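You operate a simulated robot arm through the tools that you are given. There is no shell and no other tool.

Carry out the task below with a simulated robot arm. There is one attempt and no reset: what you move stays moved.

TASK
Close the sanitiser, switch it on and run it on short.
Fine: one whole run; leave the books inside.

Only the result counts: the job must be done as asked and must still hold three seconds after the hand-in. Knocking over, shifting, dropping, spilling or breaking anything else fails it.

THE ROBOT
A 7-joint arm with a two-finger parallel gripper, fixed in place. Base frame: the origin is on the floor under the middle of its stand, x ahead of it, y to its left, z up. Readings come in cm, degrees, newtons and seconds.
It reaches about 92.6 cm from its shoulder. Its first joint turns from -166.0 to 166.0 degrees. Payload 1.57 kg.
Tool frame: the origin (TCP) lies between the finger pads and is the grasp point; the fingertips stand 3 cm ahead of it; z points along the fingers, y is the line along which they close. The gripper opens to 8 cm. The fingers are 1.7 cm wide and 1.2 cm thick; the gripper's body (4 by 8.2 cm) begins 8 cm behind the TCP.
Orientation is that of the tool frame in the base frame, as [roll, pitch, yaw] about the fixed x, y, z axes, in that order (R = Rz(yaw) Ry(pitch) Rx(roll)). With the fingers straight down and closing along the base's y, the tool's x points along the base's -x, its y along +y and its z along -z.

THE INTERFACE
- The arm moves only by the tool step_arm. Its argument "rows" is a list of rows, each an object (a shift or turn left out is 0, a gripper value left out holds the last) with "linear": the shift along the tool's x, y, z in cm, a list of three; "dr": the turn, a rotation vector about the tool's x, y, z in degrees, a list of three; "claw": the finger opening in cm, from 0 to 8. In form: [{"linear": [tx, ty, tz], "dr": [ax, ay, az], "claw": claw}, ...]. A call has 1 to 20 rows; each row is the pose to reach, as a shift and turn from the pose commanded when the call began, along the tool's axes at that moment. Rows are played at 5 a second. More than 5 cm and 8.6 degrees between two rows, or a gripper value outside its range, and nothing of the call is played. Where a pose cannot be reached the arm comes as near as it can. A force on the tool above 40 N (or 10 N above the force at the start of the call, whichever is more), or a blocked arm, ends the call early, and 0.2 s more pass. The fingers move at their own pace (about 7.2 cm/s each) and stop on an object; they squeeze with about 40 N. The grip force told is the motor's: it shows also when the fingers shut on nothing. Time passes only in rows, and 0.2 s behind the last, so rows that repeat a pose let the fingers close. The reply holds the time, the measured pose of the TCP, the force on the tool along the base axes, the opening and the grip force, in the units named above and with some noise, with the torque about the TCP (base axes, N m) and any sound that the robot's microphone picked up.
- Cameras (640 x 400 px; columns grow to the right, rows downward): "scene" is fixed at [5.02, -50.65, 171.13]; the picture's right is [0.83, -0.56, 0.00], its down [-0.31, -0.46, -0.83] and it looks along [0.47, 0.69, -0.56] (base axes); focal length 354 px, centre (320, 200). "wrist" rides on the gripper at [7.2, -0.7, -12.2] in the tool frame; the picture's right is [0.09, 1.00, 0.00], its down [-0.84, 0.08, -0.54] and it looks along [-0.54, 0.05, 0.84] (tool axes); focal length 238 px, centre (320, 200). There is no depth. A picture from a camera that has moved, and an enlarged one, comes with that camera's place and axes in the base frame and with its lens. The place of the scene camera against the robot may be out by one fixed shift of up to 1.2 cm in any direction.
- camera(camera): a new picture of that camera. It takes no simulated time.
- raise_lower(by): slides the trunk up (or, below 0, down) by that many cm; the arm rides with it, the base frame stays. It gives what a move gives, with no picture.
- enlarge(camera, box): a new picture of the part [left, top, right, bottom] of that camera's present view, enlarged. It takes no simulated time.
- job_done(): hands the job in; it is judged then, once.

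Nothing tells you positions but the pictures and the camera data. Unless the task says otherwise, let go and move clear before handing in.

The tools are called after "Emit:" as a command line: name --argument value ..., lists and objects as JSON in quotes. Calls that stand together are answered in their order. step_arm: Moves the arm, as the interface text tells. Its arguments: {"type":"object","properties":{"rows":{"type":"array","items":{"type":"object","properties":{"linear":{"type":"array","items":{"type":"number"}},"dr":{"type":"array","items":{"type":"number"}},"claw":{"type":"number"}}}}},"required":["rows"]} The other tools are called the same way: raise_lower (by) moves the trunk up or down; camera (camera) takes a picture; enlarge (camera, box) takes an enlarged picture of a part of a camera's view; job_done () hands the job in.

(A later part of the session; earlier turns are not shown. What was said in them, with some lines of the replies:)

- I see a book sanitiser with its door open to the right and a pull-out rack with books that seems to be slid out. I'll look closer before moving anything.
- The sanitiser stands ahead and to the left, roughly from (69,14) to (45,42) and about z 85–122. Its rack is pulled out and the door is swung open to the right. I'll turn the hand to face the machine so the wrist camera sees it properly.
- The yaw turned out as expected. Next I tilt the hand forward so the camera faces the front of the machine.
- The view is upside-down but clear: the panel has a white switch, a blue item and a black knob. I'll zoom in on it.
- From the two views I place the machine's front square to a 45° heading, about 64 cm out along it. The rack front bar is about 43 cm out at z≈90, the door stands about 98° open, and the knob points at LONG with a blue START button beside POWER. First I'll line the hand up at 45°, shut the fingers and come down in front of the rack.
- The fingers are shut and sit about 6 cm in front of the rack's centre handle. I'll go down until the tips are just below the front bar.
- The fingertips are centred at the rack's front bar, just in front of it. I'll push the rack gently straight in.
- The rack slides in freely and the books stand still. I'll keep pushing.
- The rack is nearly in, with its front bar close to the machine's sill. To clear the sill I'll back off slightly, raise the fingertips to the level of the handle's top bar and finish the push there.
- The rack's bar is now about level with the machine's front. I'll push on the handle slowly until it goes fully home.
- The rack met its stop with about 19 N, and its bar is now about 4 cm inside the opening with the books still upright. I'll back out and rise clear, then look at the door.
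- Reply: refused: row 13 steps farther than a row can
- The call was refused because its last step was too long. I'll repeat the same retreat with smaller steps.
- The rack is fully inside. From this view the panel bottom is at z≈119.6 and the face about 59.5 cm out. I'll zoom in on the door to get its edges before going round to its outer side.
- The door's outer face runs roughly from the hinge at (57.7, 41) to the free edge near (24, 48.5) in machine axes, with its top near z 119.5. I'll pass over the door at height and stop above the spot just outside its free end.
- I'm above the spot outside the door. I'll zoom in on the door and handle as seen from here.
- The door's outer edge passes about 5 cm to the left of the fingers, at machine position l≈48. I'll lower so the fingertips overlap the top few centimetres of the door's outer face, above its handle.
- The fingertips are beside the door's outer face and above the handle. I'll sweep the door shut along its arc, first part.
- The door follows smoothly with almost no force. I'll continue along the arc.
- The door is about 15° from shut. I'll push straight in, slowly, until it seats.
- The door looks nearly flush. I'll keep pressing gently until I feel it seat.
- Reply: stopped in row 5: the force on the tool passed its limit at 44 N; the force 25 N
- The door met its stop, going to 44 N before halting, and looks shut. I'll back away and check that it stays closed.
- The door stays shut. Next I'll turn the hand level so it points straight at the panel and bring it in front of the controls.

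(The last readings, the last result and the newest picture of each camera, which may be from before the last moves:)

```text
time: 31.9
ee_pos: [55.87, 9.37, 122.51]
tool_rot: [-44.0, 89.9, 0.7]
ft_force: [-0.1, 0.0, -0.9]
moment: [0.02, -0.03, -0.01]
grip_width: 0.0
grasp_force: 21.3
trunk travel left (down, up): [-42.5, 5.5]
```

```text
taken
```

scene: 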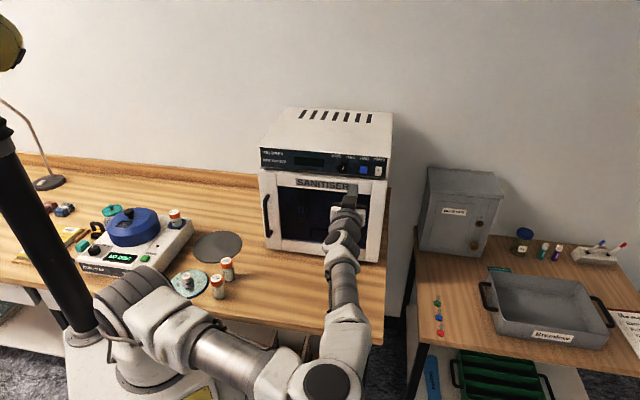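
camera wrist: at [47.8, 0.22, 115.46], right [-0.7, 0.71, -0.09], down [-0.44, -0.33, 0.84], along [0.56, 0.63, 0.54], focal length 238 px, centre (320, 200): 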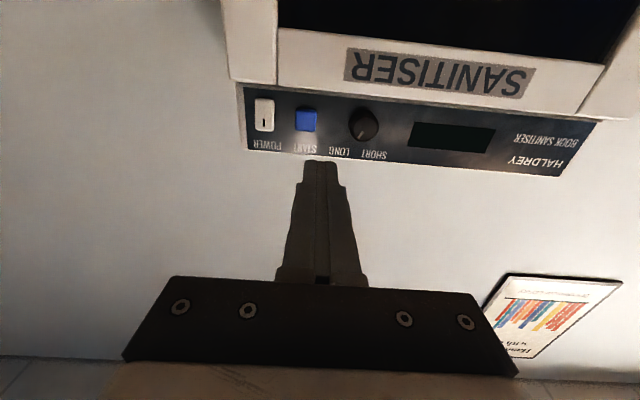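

The hand now points level at the panel, but the elbow swung low. I'll check the surroundings and the controls up close.

Emit:
enlarge --camera "scene" --box '[150, 200, 440, 400]'

Emit:
enlarge --camera "wrist" --box '[230, 60, 430, 185]'

Emit:
enlarge --camera "scene" --box '[310, 140, 400, 200]'

```text
2.00 times, centred on (295, 300) of scene
camera zoom: at [5.02, -50.65, 171.13], right [0.83, -0.56, 0.0], down [-0.31, -0.46, -0.83], along [0.47, 0.69, -0.56], focal length 707 px, centre (370, 0)
```

zoom: 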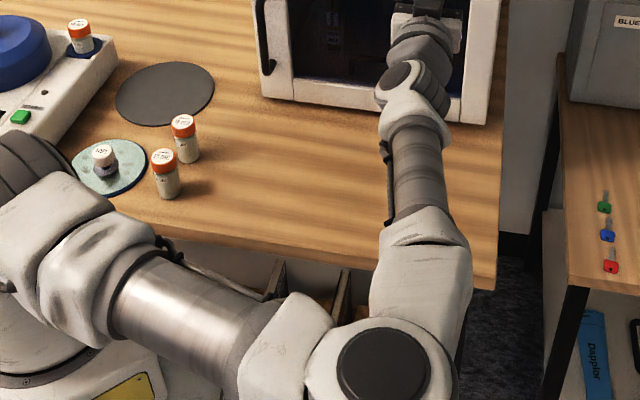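

```text
3.20 times, centred on (330, 122) of wrist
camera zoom: at [47.8, 0.22, 115.46], right [-0.7, 0.71, -0.09], down [-0.44, -0.33, 0.84], along [0.56, 0.63, 0.54], focal length 763 px, centre (288, 448)
```

zoom: 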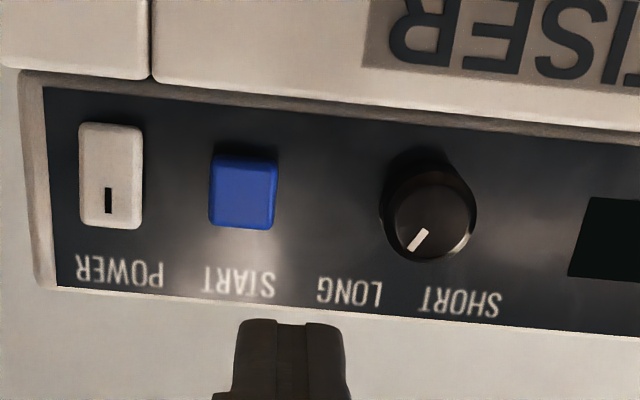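

```text
6.67 times, centred on (355, 170) of scene
camera zoom: at [5.02, -50.65, 171.13], right [0.83, -0.56, 0.0], down [-0.31, -0.46, -0.83], along [0.47, 0.69, -0.56], focal length 2358 px, centre (87, 400)
```

zoom: 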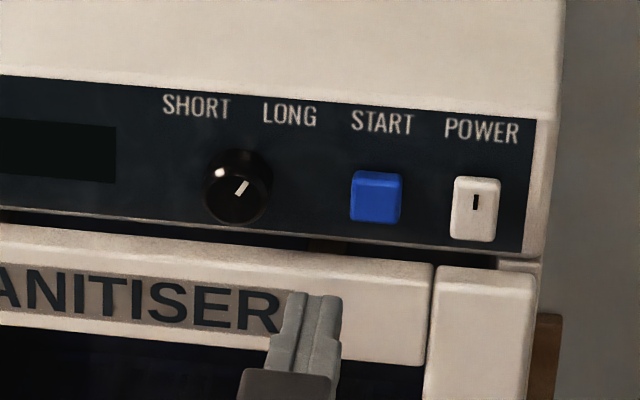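

From this close view the knob points to LONG (about 35° right of vertical). The POWER rocker has its "I" mark on the upper half, and START is the blue button. I'll line the closed fingertips up with the upper half of POWER first.

Emit:
step_arm --rows '[{"linear": [-0.1, -2.9, 0.5]}, {"linear": [-0.2, -5.85, 1]}, {"linear": [-0.2, -5.85, 4]}, {"linear": [-0.2, -5.85, 7]}]'

Emit:
camera --camera "wrist"

Emit:
enlarge --camera "scene" --box '[320, 130, 410, 190]'

```text
time: 32.9
ee_pos: [64.88, 10.43, 122.86]
tool_rot: [-179.5, 89.9, -134.6]
ft_force: [-0.4, 0.0, -0.2]
moment: [0.0, 0.0, 0.01]
grip_width: 0.02
grasp_force: 21.3
trunk travel left (down, up): [-42.5, 5.5]
```

```text
taken
camera wrist: at [56.74, 1.3, 115.78], right [-0.7, 0.71, -0.09], down [-0.44, -0.33, 0.84], along [0.56, 0.63, 0.54], focal length 238 px, centre (320, 200)
```

wrist: 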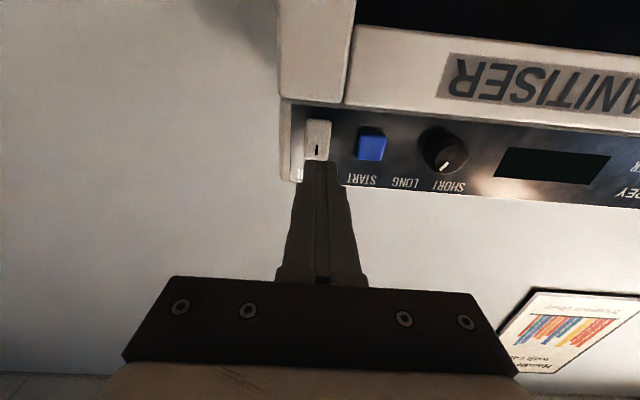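

```text
6.67 times, centred on (365, 160) of scene
camera zoom: at [5.02, -50.65, 171.13], right [0.83, -0.56, 0.0], down [-0.31, -0.46, -0.83], along [0.47, 0.69, -0.56], focal length 2358 px, centre (20, 467)
```

zoom: 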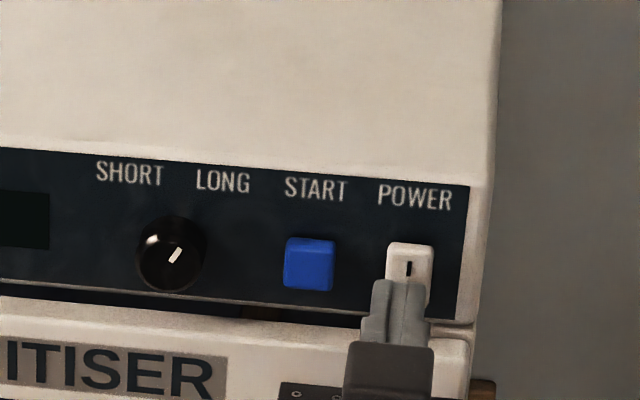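

The fingertips are lined up with the "I" half of the POWER switch, about 2 cm short of it. I'll advance gently.

Emit:
step_arm --rows '[{"linear": [0.1, -0.2, 0.5]}, {"linear": [0.2, -0.3, 1.0]}, {"linear": [0.2, -0.3, 1.4]}, {"linear": [0.2, -0.3, 1.8]}, {"linear": [0.2, -0.3, 2.1]}]'

Emit:
enlarge --camera "scene" --box '[290, 130, 410, 210]'

Emit:
enlarge --camera "wrist" --box '[260, 60, 620, 220]'

```text
time: 34.1
ee_pos: [66.65, 11.58, 122.54]
tool_rot: [0.3, 89.9, 45.3]
ft_force: [0.1, -0.7, 1.1]
moment: [0.0, 0.0, -0.05]
grip_width: 0.0
grasp_force: 21.3
trunk travel left (down, up): [-42.5, 5.5]
```

```text
5.00 times, centred on (350, 170) of scene
camera zoom: at [5.02, -50.65, 171.13], right [0.83, -0.56, 0.0], down [-0.31, -0.46, -0.83], along [0.47, 0.69, -0.56], focal length 1768 px, centre (170, 350)
```

zoom: 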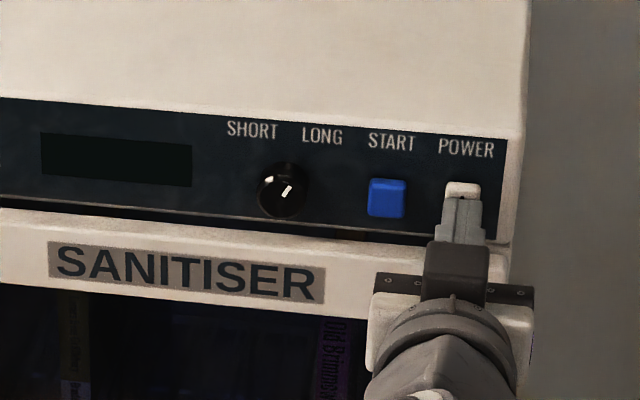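

```text
1.78 times, centred on (440, 140) of wrist
camera zoom: at [58.49, 2.48, 115.48], right [-0.7, 0.7, -0.09], down [-0.44, -0.33, 0.84], along [0.56, 0.63, 0.54], focal length 424 px, centre (107, 307)
```

zoom: 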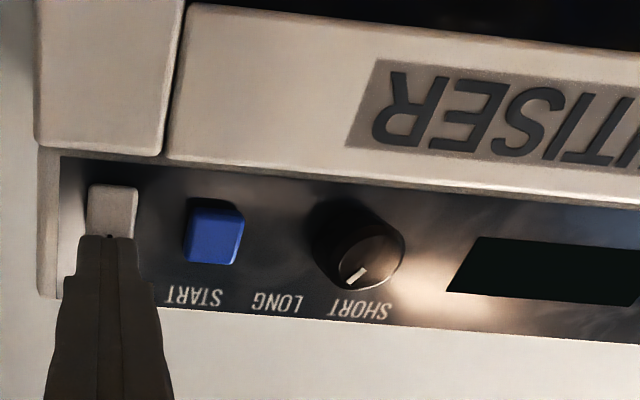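

No contact yet, with the tip at about 58.3. I'll advance a little more.

Emit:
step_arm --rows '[{"linear": [0, 0, 0.25]}, {"linear": [0, 0, 0.5]}, {"linear": [0, 0, 0.75]}, {"linear": [0, 0, 1.0]}]'

Emit:
enlarge --camera "scene" --box '[290, 130, 410, 210]'

Emit:
enlarge --camera "wrist" --box '[260, 60, 620, 220]'

```text
time: 35.1
ee_pos: [67.24, 12.14, 122.58]
tool_rot: [174.3, 89.9, -140.7]
ft_force: [-19.8, -11.3, -2.0]
moment: [-0.2, 0.2, 0.17]
grip_width: 0.0
grasp_force: 21.0
trunk travel left (down, up): [-42.5, 5.5]
heard: click
```

```text
5.00 times, centred on (350, 170) of scene
camera zoom: at [5.02, -50.65, 171.13], right [0.83, -0.56, 0.0], down [-0.31, -0.46, -0.83], along [0.47, 0.69, -0.56], focal length 1768 px, centre (170, 350)
```

zoom: 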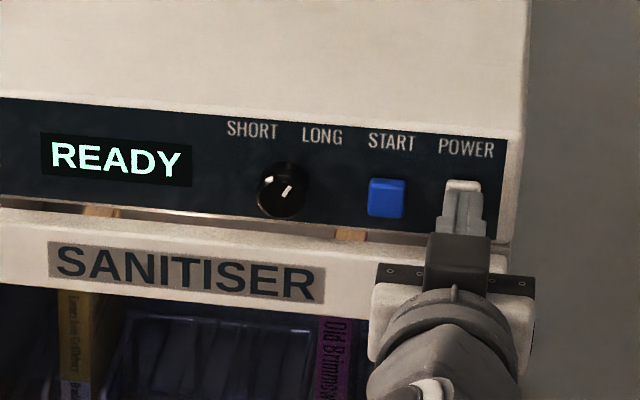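

```text
1.78 times, centred on (440, 140) of wrist
camera zoom: at [59.09, 3.05, 115.55], right [-0.7, 0.7, -0.09], down [-0.44, -0.33, 0.84], along [0.56, 0.63, 0.54], focal length 424 px, centre (107, 307)
```

zoom: 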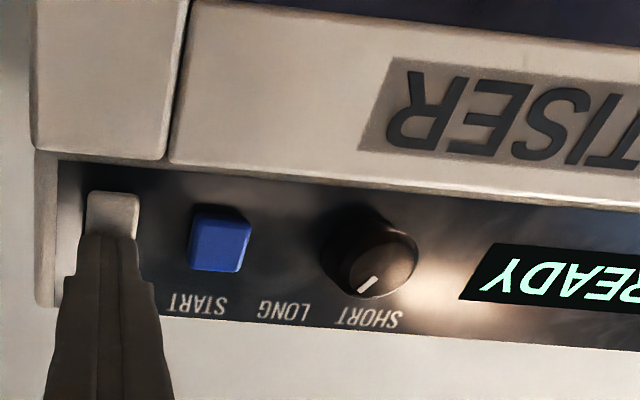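

Click — the display shows READY, so the power is on. I'll back off from the switch and move in front of the knob with the fingers open.

Emit:
step_arm --rows '[{"linear": [0, 0, -1.5]}, {"linear": [0, 0, -4]}, {"linear": [0, 0, -7]}]'

Emit:
camera --camera "wrist"

Emit:
enlarge --camera "scene" --box '[240, 120, 420, 240]'

```text
time: 35.9
ee_pos: [62.63, 7.38, 122.66]
tool_rot: [-110.5, 90.0, -65.5]
ft_force: [0.3, 0.4, 0.2]
moment: [0.02, -0.01, 0.0]
grip_width: 0.02
grasp_force: 21.0
trunk travel left (down, up): [-42.5, 5.5]
```

```text
taken
camera wrist: at [54.46, -1.73, 115.46], right [-0.7, 0.7, -0.09], down [-0.44, -0.33, 0.84], along [0.56, 0.63, 0.54], focal length 238 px, centre (320, 200)
```

wrist: 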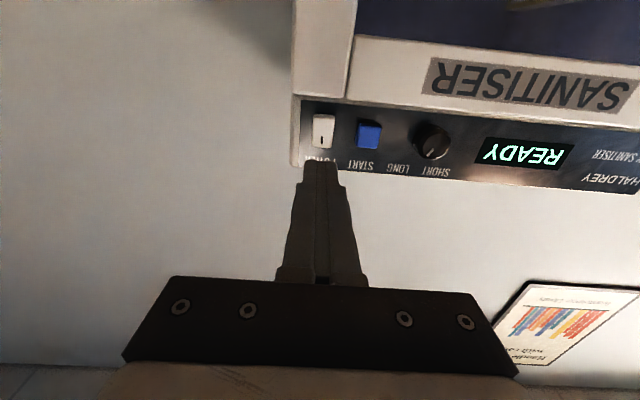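

```text
3.33 times, centred on (330, 180) of scene
camera zoom: at [5.02, -50.65, 171.13], right [0.83, -0.56, 0.0], down [-0.31, -0.46, -0.83], along [0.47, 0.69, -0.56], focal length 1179 px, centre (287, 267)
```

zoom: 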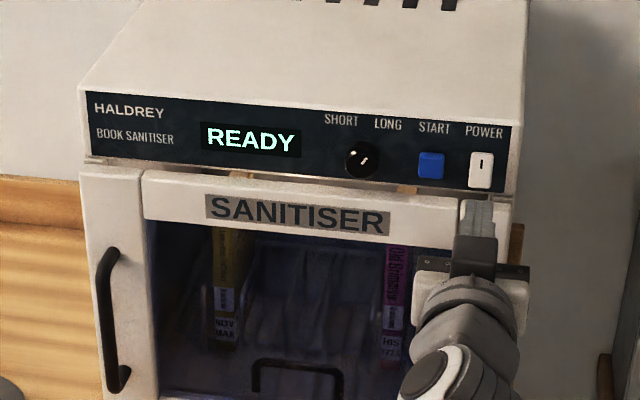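

The machine reads READY. Now I'll shift left to face the knob and open the fingers partway.

Emit:
step_arm --rows '[{"linear": [0.33, 3.5, 0], "claw": 4.4}, {"linear": [0.67, 7, 0]}, {"linear": [1.0, 10.4, 0]}, {"linear": [1.0, 10.4, 0]}]'

Emit:
enlarge --camera "wrist" --box '[220, 80, 420, 205]'

Emit:
enlarge --camera "scene" --box '[290, 130, 410, 210]'

```text
time: 36.9
ee_pos: [55.14, 14.82, 121.7]
tool_rot: [-16.1, 90.0, 28.8]
ft_force: [-0.4, 0.2, 0.6]
moment: [-0.01, -0.01, 0.0]
grip_width: 4.39
grasp_force: 0.2
trunk travel left (down, up): [-42.5, 5.5]
```

```text
3.20 times, centred on (320, 142) of wrist
camera zoom: at [46.92, 5.72, 114.56], right [-0.7, 0.7, -0.09], down [-0.44, -0.33, 0.84], along [0.56, 0.63, 0.54], focal length 763 px, centre (320, 384)
```

zoom: 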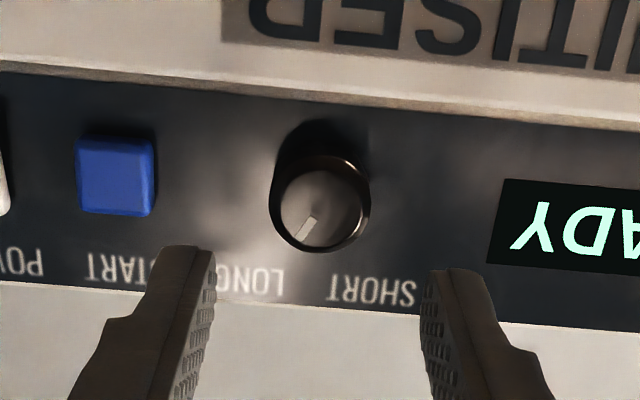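

```text
5.00 times, centred on (350, 170) of scene
camera zoom: at [5.02, -50.65, 171.13], right [0.83, -0.56, 0.0], down [-0.31, -0.46, -0.83], along [0.47, 0.69, -0.56], focal length 1768 px, centre (170, 350)
```

zoom: 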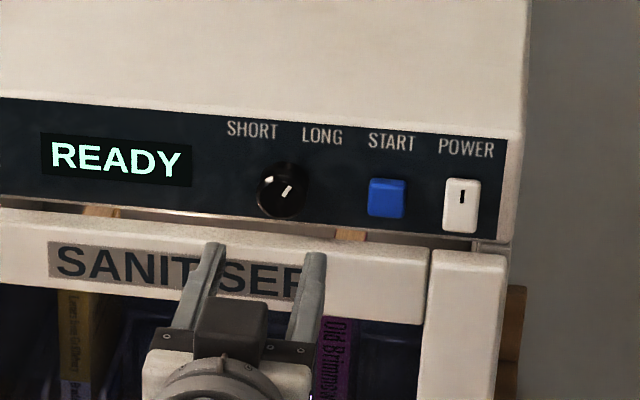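

The fingers are centred on the knob. I'll pre-rotate the hand 36° clockwise so there's room to turn the knob counter-clockwise to SHORT.

Emit:
step_arm --rows '[{"dr": [0, 0, 8]}, {"dr": [0, 0, 16]}, {"dr": [0, 0, 24]}, {"dr": [0, 0, 32]}, {"dr": [0, 0, 36]}, {"dr": [0, 0, 36]}]'

Emit:
enlarge --camera "wrist" --box '[220, 80, 420, 205]'

Emit:
camera --camera "scene"

```text
time: 38.3
ee_pos: [55.05, 14.66, 121.54]
tool_rot: [90.1, 53.9, 135.0]
ft_force: [0.0, -0.5, -0.1]
moment: [0.0, 0.02, 0.02]
grip_width: 4.39
grasp_force: 0.0
trunk travel left (down, up): [-42.5, 5.5]
```

```text
3.20 times, centred on (320, 142) of wrist
camera zoom: at [43.84, 8.61, 115.47], right [-0.61, 0.61, 0.51], down [-0.08, -0.69, 0.72], along [0.79, 0.4, 0.47], focal length 763 px, centre (320, 384)
```

zoom: 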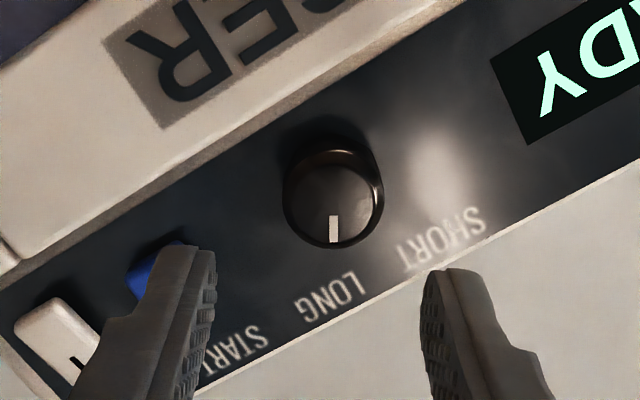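

```text
taken
```

scene: 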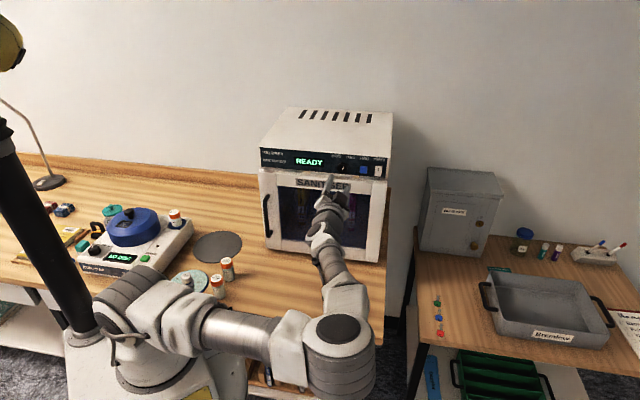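

In the hand's view the pointer is now aligned with the hand. I'll advance with the fingers straddling the knob, stopping just short to check.

Emit:
step_arm --rows '[{"linear": [0.1, 0.08, 1.5]}, {"linear": [0.2, 0.15, 3.0]}, {"linear": [0.2, 0.15, 4.3]}]'

Emit:
enlarge --camera "wrist" --box '[220, 60, 420, 185]'

Emit:
enlarge --camera "scene" --box '[290, 130, 410, 210]'

Emit:
enlarge --camera "scene" --box '[130, 230, 400, 400]'

```text
time: 39.1
ee_pos: [57.89, 17.85, 121.4]
tool_rot: [90.1, 54.1, 135.0]
ft_force: [-0.4, 0.3, -0.3]
moment: [-0.02, -0.01, 0.0]
grip_width: 4.4
grasp_force: 0.1
trunk travel left (down, up): [-42.5, 5.5]
```

```text
3.20 times, centred on (320, 122) of wrist
camera zoom: at [46.68, 11.85, 115.31], right [-0.61, 0.61, 0.51], down [-0.08, -0.69, 0.72], along [0.79, 0.4, 0.47], focal length 763 px, centre (320, 448)
```

zoom: 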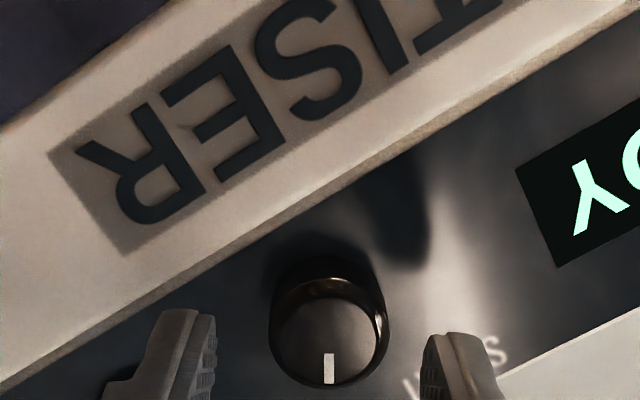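

```text
5.00 times, centred on (350, 170) of scene
camera zoom: at [5.02, -50.65, 171.13], right [0.83, -0.56, 0.0], down [-0.31, -0.46, -0.83], along [0.47, 0.69, -0.56], focal length 1768 px, centre (170, 350)
```

zoom: 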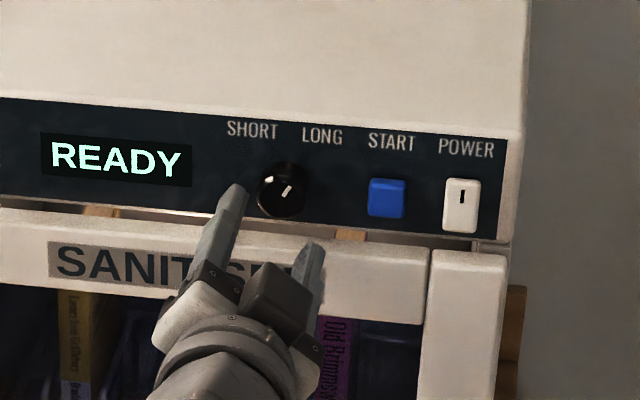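

```text
2.35 times, centred on (265, 315) of scene
camera zoom: at [5.02, -50.65, 171.13], right [0.83, -0.56, 0.0], down [-0.31, -0.46, -0.83], along [0.47, 0.69, -0.56], focal length 832 px, centre (449, -71)
```

zoom: 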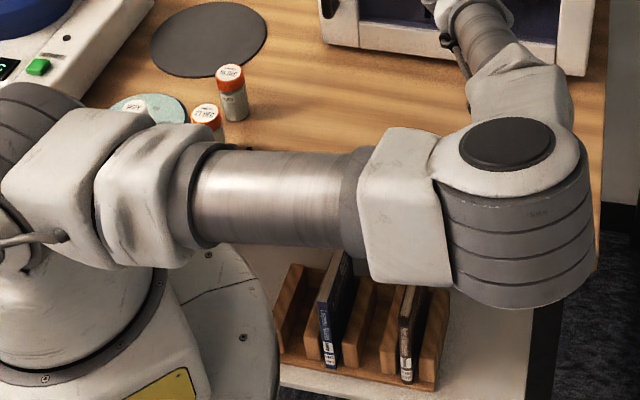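

The fingers straddle the knob evenly. I'll narrow them slightly to stay above the door's top edge, then move in and grip.

Emit:
step_arm --rows '[{"linear": [0, 0.2, 0.3], "claw": 3.8}, {"linear": [0, 0.2, 0.7]}, {"linear": [0, 0.2, 1.1]}, {"linear": [0, 0.2, 1.5]}]'

Emit:
enlarge --camera "wrist" --box '[220, 60, 420, 185]'

Emit:
enlarge --camera "scene" --box '[290, 130, 410, 210]'

```text
time: 40.1
ee_pos: [58.93, 19.04, 121.65]
tool_rot: [90.0, 54.0, 135.0]
ft_force: [-1.0, -0.1, 0.4]
moment: [0.0, -0.01, 0.04]
grip_width: 3.81
grasp_force: 0.0
trunk travel left (down, up): [-42.5, 5.5]
```

```text
3.20 times, centred on (320, 122) of wrist
camera zoom: at [47.78, 13.02, 115.57], right [-0.61, 0.61, 0.51], down [-0.08, -0.69, 0.72], along [0.79, 0.4, 0.47], focal length 763 px, centre (320, 448)
```

zoom: 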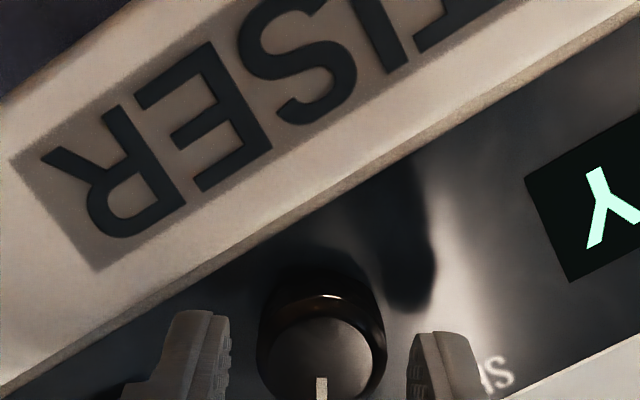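

```text
5.00 times, centred on (350, 170) of scene
camera zoom: at [5.02, -50.65, 171.13], right [0.83, -0.56, 0.0], down [-0.31, -0.46, -0.83], along [0.47, 0.69, -0.56], focal length 1768 px, centre (170, 350)
```

zoom: 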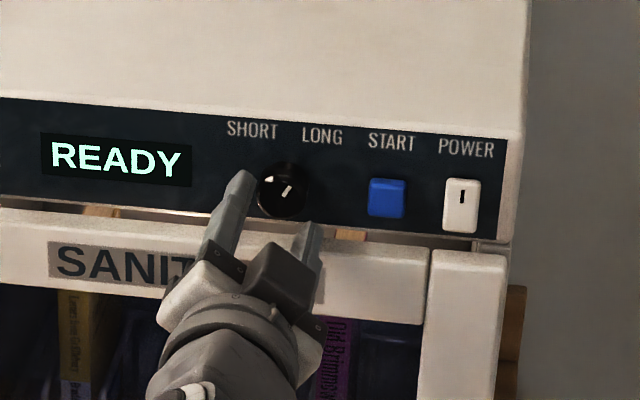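

The fingertips overlap the knob by about 1 cm without touching anything. I'll close the grip on it.

Emit:
step_arm --rows '[{"claw": 0}, {"claw": 0}, {"claw": 0}]'

Emit:
enlarge --camera "wrist" --box '[220, 60, 420, 185]'

```text
time: 40.9
ee_pos: [58.96, 19.1, 121.6]
tool_rot: [90.1, 54.0, 134.8]
ft_force: [0.1, 0.2, 0.3]
moment: [0.05, 0.0, -0.01]
grip_width: 0.0
grasp_force: 21.5
trunk travel left (down, up): [-42.5, 5.5]
```

```text
3.20 times, centred on (320, 122) of wrist
camera zoom: at [47.76, 13.02, 115.57], right [-0.61, 0.61, 0.51], down [-0.08, -0.69, 0.72], along [0.79, 0.4, 0.47], focal length 763 px, centre (320, 448)
```

zoom: 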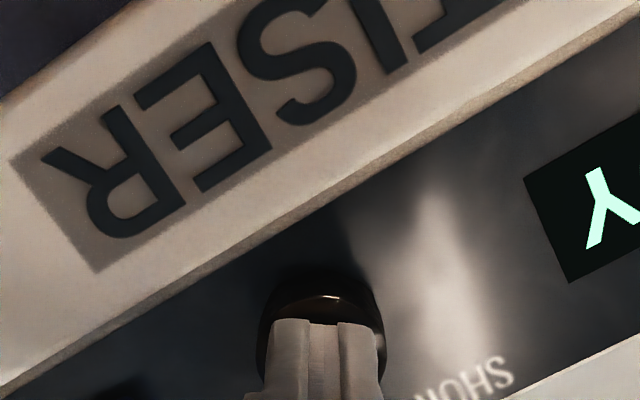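

The fingers shut on nothing: they were still just in front of the knob. I'll reopen, move about 1.2 cm deeper and try again.

Emit:
step_arm --rows '[{"linear": [-0.1, 0.05, -0.3], "claw": 3.7}, {"linear": [-0.1, 0.05, -0.3], "claw": 3.7}, {"linear": [-0.12, 0.08, 0.2]}, {"linear": [-0.12, 0.08, 0.6]}, {"linear": [-0.12, 0.08, 0.9]}, {"linear": [-0.12, 0.08, 1.2]}]'

Emit:
enlarge --camera "wrist" --box '[220, 90, 420, 215]'

Emit:
enlarge --camera "scene" --box '[310, 140, 390, 190]'

```text
time: 42.3
ee_pos: [59.69, 19.86, 121.85]
tool_rot: [90.1, 53.9, 135.0]
ft_force: [0.5, 0.7, 0.0]
moment: [-0.01, 0.0, -0.04]
grip_width: 3.69
grasp_force: 0.1
trunk travel left (down, up): [-42.5, 5.5]
```

```text
3.20 times, centred on (320, 152) of wrist
camera zoom: at [48.47, 13.83, 115.67], right [-0.61, 0.61, 0.51], down [-0.08, -0.69, 0.72], along [0.79, 0.4, 0.47], focal length 763 px, centre (320, 352)
```

zoom: 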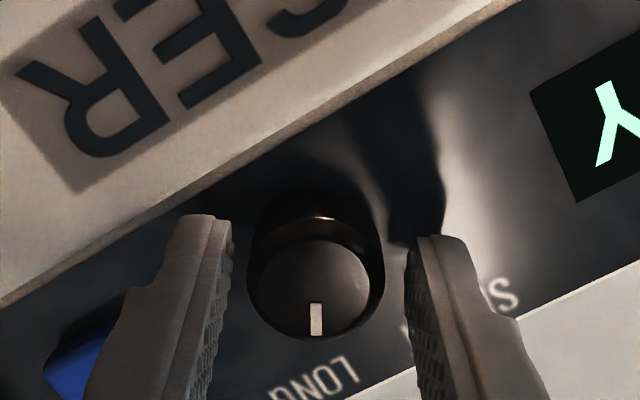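

```text
8.00 times, centred on (350, 165) of scene
camera zoom: at [5.02, -50.65, 171.13], right [0.83, -0.56, 0.0], down [-0.31, -0.46, -0.83], along [0.47, 0.69, -0.56], focal length 2829 px, centre (80, 480)
```

zoom: 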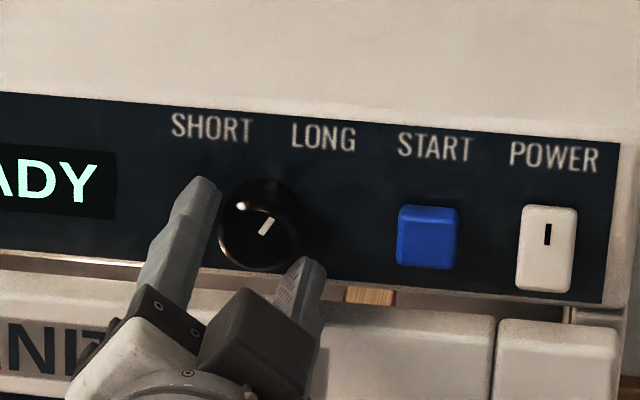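

Now the pads clearly lie on either side of the knob. I'll close on it.

Emit:
step_arm --rows '[{"claw": 0}, {"claw": 0}, {"claw": 0}]'

Emit:
enlarge --camera "wrist" --box '[220, 90, 420, 215]'

```text
time: 43.1
ee_pos: [59.82, 19.86, 121.69]
tool_rot: [90.0, 54.0, 134.9]
ft_force: [1.1, -0.4, -2.2]
moment: [0.02, 0.0, -0.08]
grip_width: 2.9
grasp_force: 38.4
trunk travel left (down, up): [-42.5, 5.5]
```

```text
3.20 times, centred on (320, 152) of wrist
camera zoom: at [48.5, 13.8, 115.66], right [-0.61, 0.61, 0.51], down [-0.08, -0.69, 0.72], along [0.79, 0.4, 0.46], focal length 763 px, centre (320, 352)
```

zoom: 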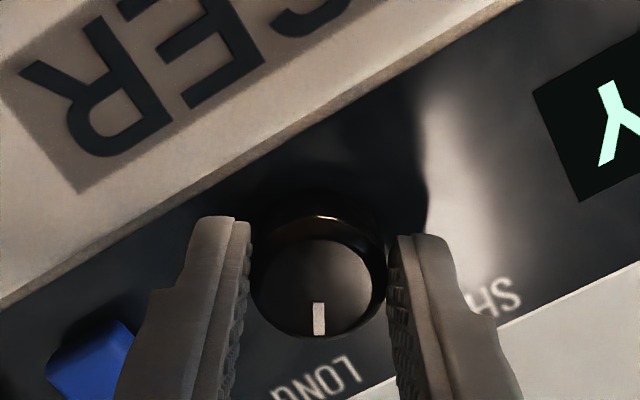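

I have a firm grip on the knob (2.9 cm). I'll turn it counter-clockwise, starting with half the turn.

Emit:
step_arm --rows '[{"dr": [0, 0, -6]}, {"dr": [0, 0, -12]}, {"dr": [0, 0, -18]}, {"dr": [0, 0, -24]}, {"dr": [0, 0, -30]}, {"dr": [0, 0, -36]}]'

Emit:
enlarge --camera "wrist" --box '[220, 90, 420, 215]'

Emit:
enlarge --camera "scene" --box '[310, 140, 390, 190]'

```text
time: 44.5
ee_pos: [59.87, 19.7, 121.56]
tool_rot: [171.5, 89.8, -143.6]
ft_force: [0.7, -11.9, -10.4]
moment: [-0.28, 0.32, -0.5]
grip_width: 2.9
grasp_force: 38.5
trunk travel left (down, up): [-42.5, 5.5]
```

```text
3.20 times, centred on (320, 152) of wrist
camera zoom: at [51.69, 10.57, 114.64], right [-0.7, 0.71, -0.09], down [-0.44, -0.33, 0.84], along [0.56, 0.63, 0.54], focal length 763 px, centre (320, 352)
```

zoom: 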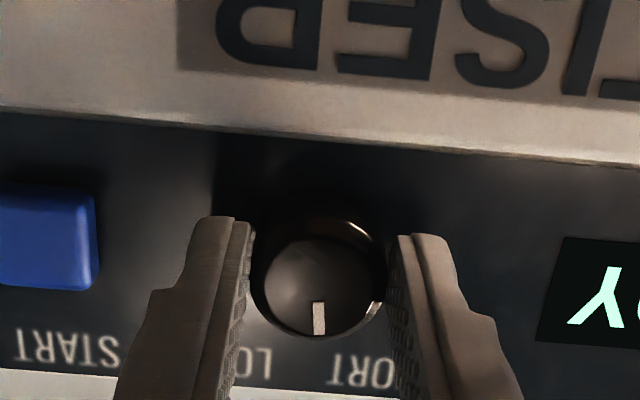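

```text
8.00 times, centred on (350, 165) of scene
camera zoom: at [5.02, -50.65, 171.13], right [0.83, -0.56, 0.0], down [-0.31, -0.46, -0.83], along [0.47, 0.69, -0.56], focal length 2829 px, centre (80, 480)
```

zoom: 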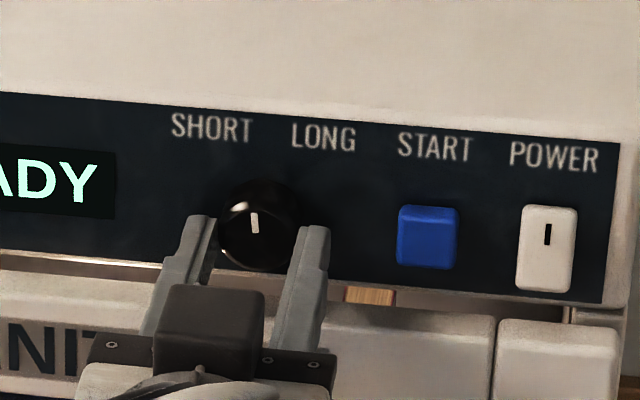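

The pointer is now straight up, halfway, with a slight side force from being a touch off axis. I'll finish the turn while easing that offset.

Emit:
step_arm --rows '[{"linear": [0.1, -0.1, -0.05], "dr": [0, 0, -6]}, {"linear": [0.2, -0.2, -0.1], "dr": [0, 0, -12]}, {"linear": [0.25, -0.25, -0.1], "dr": [0, 0, -18]}, {"linear": [0.25, -0.25, -0.1], "dr": [0, 0, -24]}, {"linear": [0.25, -0.25, -0.1], "dr": [0, 0, -30]}, {"linear": [0.25, -0.25, -0.1], "dr": [0, 0, -36]}]'

Emit:
enlarge --camera "wrist" --box '[220, 90, 420, 215]'

Emit:
enlarge --camera "scene" --box '[310, 140, 390, 190]'

```text
time: 45.9
ee_pos: [60.07, 19.41, 121.48]
tool_rot: [-89.9, 54.0, -45.1]
ft_force: [14.0, -9.0, 4.5]
moment: [0.16, 0.44, -0.7]
grip_width: 2.91
grasp_force: 38.9
trunk travel left (down, up): [-42.5, 5.5]
```

```text
3.20 times, centred on (320, 152) of wrist
camera zoom: at [54.82, 7.44, 116.25], right [-0.53, 0.53, -0.66], down [-0.78, 0.01, 0.63], along [0.34, 0.85, 0.41], focal length 763 px, centre (320, 352)
```

zoom: 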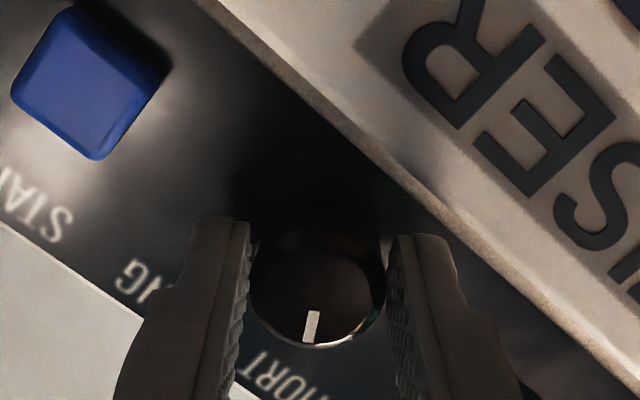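

```text
8.00 times, centred on (350, 165) of scene
camera zoom: at [5.02, -50.65, 171.13], right [0.83, -0.56, 0.0], down [-0.31, -0.46, -0.83], along [0.47, 0.69, -0.56], focal length 2829 px, centre (80, 480)
```

zoom: 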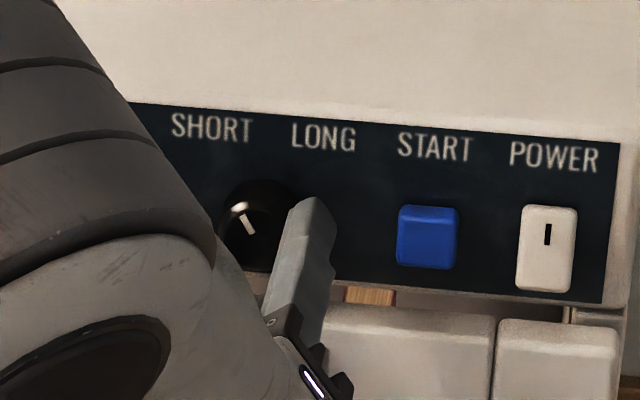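

The pointer now leans to SHORT, though the fingers slipped a little near the end. I'll release, back off and check exactly where it points.

Emit:
step_arm --rows '[{"claw": 3.8}, {"claw": 3.8}, {"linear": [0, 0, -1.5]}, {"linear": [0, 0, -4]}, {"linear": [0, 0, -7]}]'

Emit:
step_arm --rows '[{"dr": [0, 0, 8]}, {"dr": [0, 0, 16]}, {"dr": [0, 0, 24]}, {"dr": [0, 0, 32]}, {"dr": [0, 0, 36]}, {"dr": [0, 0, 36]}]'

Emit:
enlarge --camera "wrist" --box '[220, 80, 420, 205]'

Emit:
enlarge --camera "scene" --box '[310, 140, 390, 190]'

```text
time: 47.1
ee_pos: [54.61, 14.68, 121.31]
tool_rot: [-90.1, 54.0, -45.1]
ft_force: [-0.1, 0.6, 0.2]
moment: [0.02, 0.0, -0.01]
grip_width: 3.8
grasp_force: 0.0
trunk travel left (down, up): [-42.5, 5.5]
```

```text
time: 48.5
ee_pos: [54.9, 14.62, 121.62]
tool_rot: [119.6, 90.0, 164.6]
ft_force: [-0.8, -0.1, 0.4]
moment: [0.0, 0.0, -0.02]
grip_width: 3.82
grasp_force: 0.0
trunk travel left (down, up): [-42.5, 5.5]
```

```text
3.20 times, centred on (320, 142) of wrist
camera zoom: at [46.8, 5.54, 114.5], right [-0.7, 0.7, -0.09], down [-0.44, -0.33, 0.84], along [0.56, 0.63, 0.54], focal length 763 px, centre (320, 384)
```

zoom: 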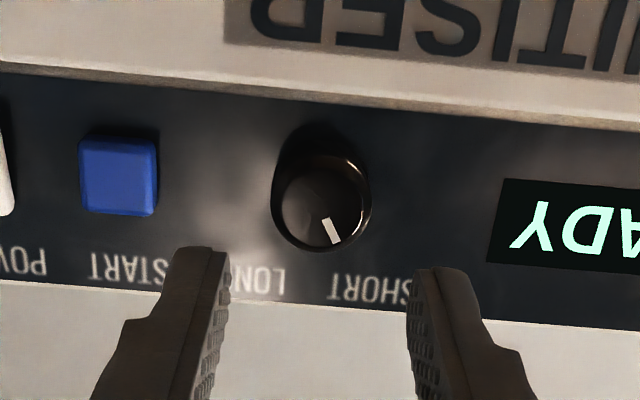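

```text
8.00 times, centred on (350, 165) of scene
camera zoom: at [5.02, -50.65, 171.13], right [0.83, -0.56, 0.0], down [-0.31, -0.46, -0.83], along [0.47, 0.69, -0.56], focal length 2829 px, centre (80, 480)
```

zoom: 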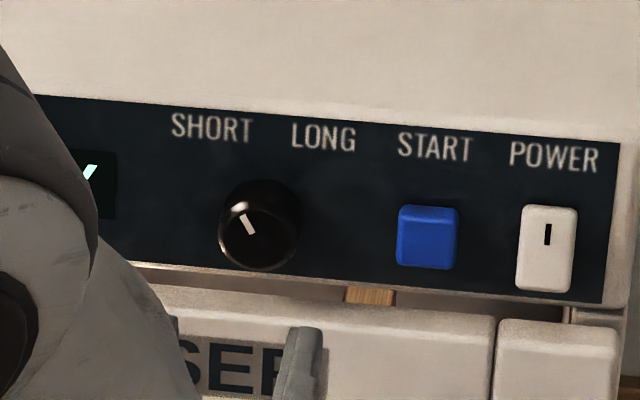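

The pointer is on SHORT; the slip fits the knob reaching its end stop. Next I'll close the fingers and line up with the START button.

Emit:
step_arm --rows '[{"linear": [-0.1, -3, 0], "claw": 0}, {"linear": [-0.24, -5.97, 0]}, {"linear": [-0.24, -5.97, 2.4]}, {"linear": [-0.24, -5.97, 4.8]}, {"linear": [-0.24, -5.97, 4.8]}]'

Emit:
enlarge --camera "wrist" --box '[220, 60, 480, 222]'

Emit:
enlarge --camera "scene" --box '[290, 130, 410, 210]'

```text
time: 49.7
ee_pos: [62.64, 13.81, 121.74]
tool_rot: [-174.9, 89.9, -130.0]
ft_force: [-0.7, -0.5, 0.8]
moment: [0.01, -0.03, -0.02]
grip_width: 0.0
grasp_force: 20.5
trunk travel left (down, up): [-42.5, 5.5]
```

```text
2.46 times, centred on (350, 141) of wrist
camera zoom: at [54.46, 4.62, 114.67], right [-0.7, 0.7, -0.09], down [-0.44, -0.33, 0.84], along [0.56, 0.63, 0.54], focal length 587 px, centre (246, 345)
```

zoom: 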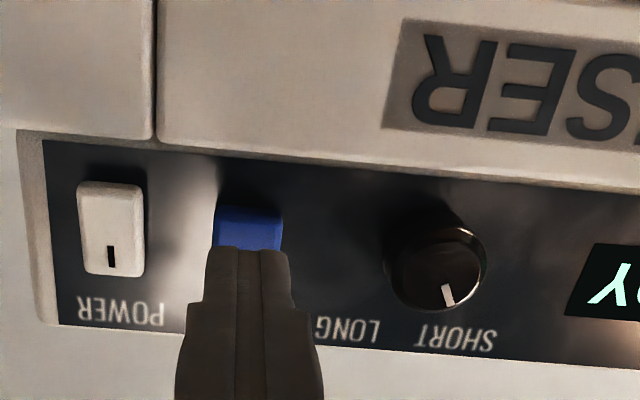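

```text
5.00 times, centred on (350, 170) of scene
camera zoom: at [5.02, -50.65, 171.13], right [0.83, -0.56, 0.0], down [-0.31, -0.46, -0.83], along [0.47, 0.69, -0.56], focal length 1768 px, centre (170, 350)
```

zoom: 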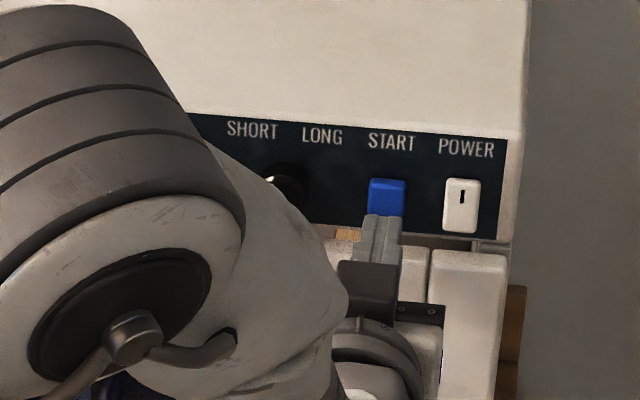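

The fingertips are centred in front of START. I'll press it slowly.

Emit:
step_arm --rows '[{"linear": [0, 0, 0.4]}, {"linear": [0, 0, 0.8]}, {"linear": [0, 0, 1.2]}, {"linear": [0, 0, 1.5]}, {"linear": [0, 0, 1.8]}]'

Emit:
enlarge --camera "wrist" --box '[220, 60, 480, 222]'

```text
time: 50.9
ee_pos: [63.85, 15.21, 121.65]
tool_rot: [157.4, 89.9, -157.7]
ft_force: [0.3, -0.8, -0.9]
moment: [0.01, -0.01, -0.03]
grip_width: 0.01
grasp_force: 21.3
trunk travel left (down, up): [-42.5, 5.5]
```

```text
2.46 times, centred on (350, 141) of wrist
camera zoom: at [55.7, 6.05, 114.61], right [-0.7, 0.7, -0.09], down [-0.44, -0.33, 0.84], along [0.56, 0.63, 0.54], focal length 587 px, centre (246, 345)
```

zoom: 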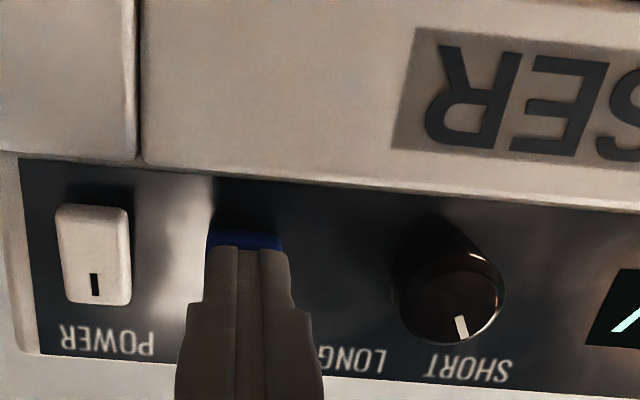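

Almost touching. I'll keep pressing in small steps.

Emit:
step_arm --rows '[{"linear": [0, 0, 0.2]}, {"linear": [0, 0, 0.4]}, {"linear": [0, 0, 0.6]}]'

Emit:
camera --camera "wrist"

```text
time: 51.7
ee_pos: [64.22, 15.58, 121.91]
tool_rot: [24.5, 89.9, 69.6]
ft_force: [-1.1, -0.3, -0.9]
moment: [-0.03, 0.0, 0.02]
grip_width: 0.0
grasp_force: 21.4
trunk travel left (down, up): [-42.5, 5.5]
heard: click
```

```text
taken
camera wrist: at [56.07, 6.43, 114.73], right [-0.7, 0.7, -0.09], down [-0.44, -0.33, 0.84], along [0.56, 0.63, 0.54], focal length 238 px, centre (320, 200)
```

wrist: 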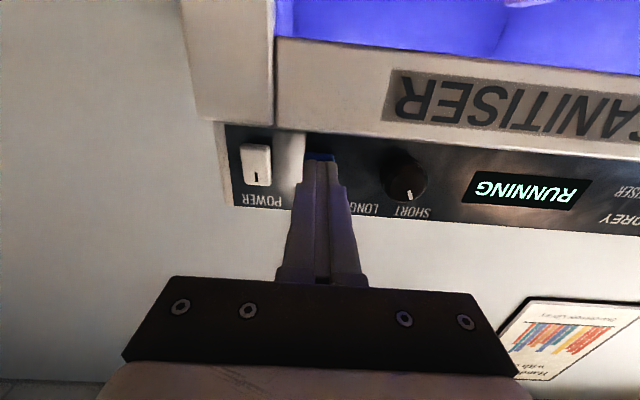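

Click — the display shows RUNNING and the chamber is lit. I'll back straight off the button and wait out the whole run.

Emit:
step_arm --rows '[{"linear": [0, 0, -1.5]}, {"linear": [0, 0, -4]}, {"linear": [0, 0, -7]}, {"linear": [0, 0, -9]}, {"linear": [0, 0, -9]}, {"linear": [0, 0, -9]}, {"linear": [0, 0, -9]}, {"linear": [0, 0, -9]}]'

Emit:
camera --camera "wrist"

Emit:
camera --camera "scene"

```text
time: 53.5
ee_pos: [57.65, 9.16, 121.58]
tool_rot: [6.6, 89.9, 51.5]
ft_force: [0.0, 0.1, -0.2]
moment: [-0.01, -0.01, 0.01]
grip_width: 0.01
grasp_force: 21.6
trunk travel left (down, up): [-42.5, 5.5]
```

```text
taken
camera wrist: at [49.59, 0.11, 114.55], right [-0.7, 0.7, -0.09], down [-0.44, -0.33, 0.84], along [0.56, 0.63, 0.54], focal length 238 px, centre (320, 200)
```

wrist: 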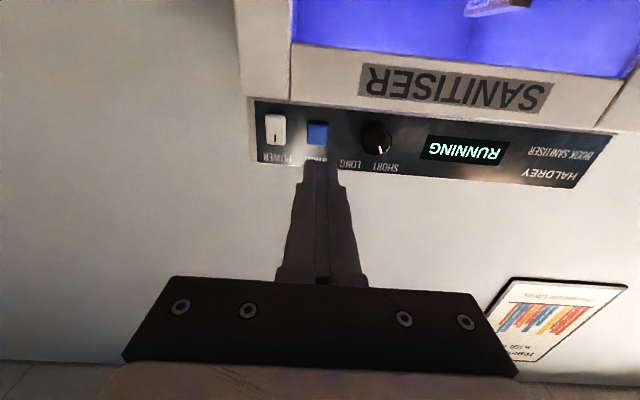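

```text
taken
```

scene: 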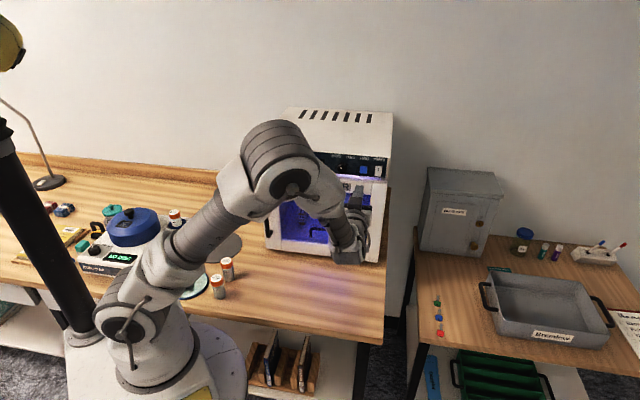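

The machine is running on SHORT with the door shut. I'll hold still and wait for it to finish.

Emit:
step_arm --rows '[{}, {}, {}, {}, {}, {}, {}, {}, {}, {}, {}, {}, {}, {}, {}, {}, {}, {}, {}, {}]'

Emit:
enlarge --camera "wrist" --box '[240, 80, 620, 200]'

```text
time: 57.7
ee_pos: [57.72, 9.34, 121.55]
tool_rot: [3.2, 90.0, 48.3]
ft_force: [0.4, 0.0, 0.1]
moment: [0.0, 0.0, -0.03]
grip_width: 0.0
grasp_force: 20.9
trunk travel left (down, up): [-42.5, 5.5]
```

```text
1.68 times, centred on (430, 140) of wrist
camera zoom: at [49.59, 0.11, 114.55], right [-0.7, 0.7, -0.09], down [-0.44, -0.33, 0.84], along [0.56, 0.63, 0.54], focal length 401 px, centre (135, 301)
```

zoom: 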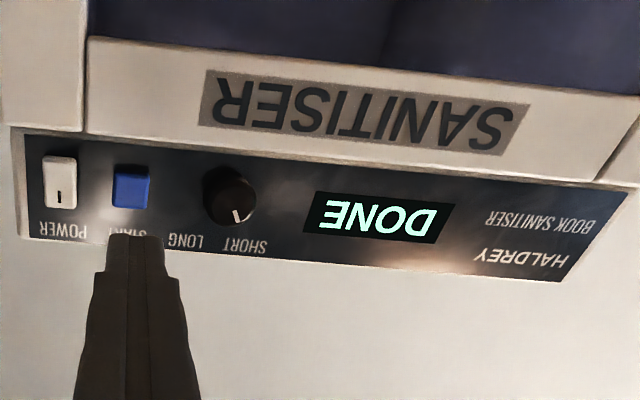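

The display reads DONE, so one whole run on SHORT is complete. I'll move the hand a bit further clear and check that everything else is undisturbed.

Emit:
step_arm --rows '[{"linear": [0, 0, -2]}, {"linear": [0, 0, -4]}, {"linear": [0, 0, -6]}, {"linear": [0, 0, -6]}]'

Emit:
camera --camera "scene"

Emit:
enlarge --camera "scene" --box '[220, 90, 420, 280]'

Emit:
camera --camera "wrist"

```text
time: 58.7
ee_pos: [53.62, 4.9, 121.69]
tool_rot: [179.2, 90.0, -135.9]
ft_force: [-0.3, -0.3, -0.7]
moment: [-0.01, -0.01, -0.01]
grip_width: 0.0
grasp_force: 20.7
trunk travel left (down, up): [-42.5, 5.5]
```

```text
taken
```

scene: 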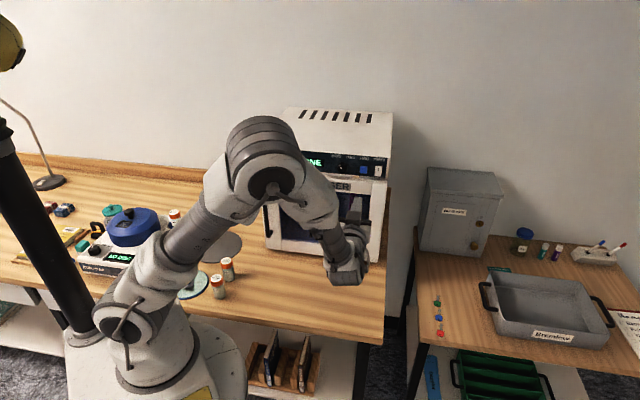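

```text
2.11 times, centred on (320, 185) of scene
camera zoom: at [5.02, -50.65, 171.13], right [0.83, -0.56, 0.0], down [-0.31, -0.46, -0.83], along [0.47, 0.69, -0.56], focal length 745 px, centre (320, 232)
```

zoom: 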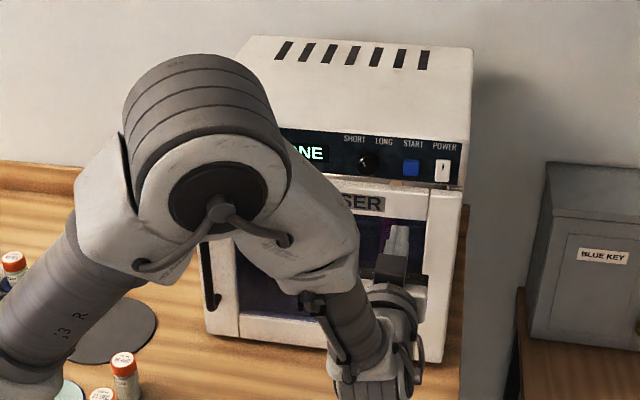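

```text
taken
camera wrist: at [45.5, -4.29, 114.61], right [-0.7, 0.7, -0.09], down [-0.44, -0.33, 0.84], along [0.56, 0.63, 0.54], focal length 238 px, centre (320, 200)
```

wrist: 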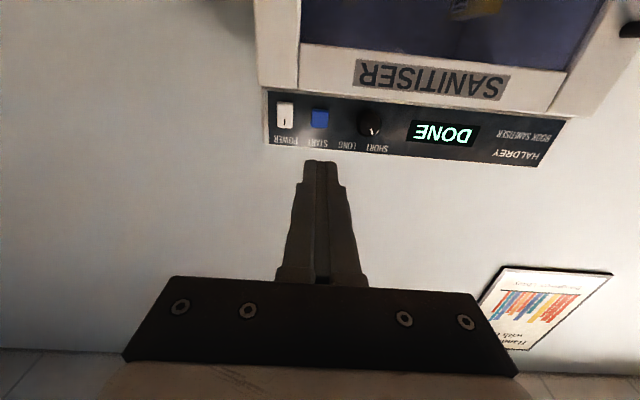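

The door is shut, the display shows DONE with the knob on SHORT and the power on, the books are still inside, and nothing else looks moved. The hand is clear, so I'm handing in.

Emit:
job_done

```text
The job is handed in.
```

The sanitiser is closed and switched on, and it completed one whole run on short. The display went from READY to RUNNING to DONE. I handed the job in with the arm clear; the hand-in gave no verdict.

- **Rack and door:** the rack was sticking out, so I pushed it fully in before shutting the door. Both books are still inside and upright.
- **Knob:** it was set to LONG, so I turned it to SHORT until it reached its stop, then pressed START.
- **Surroundings:** in the last pictures nothing else looked moved or knocked.
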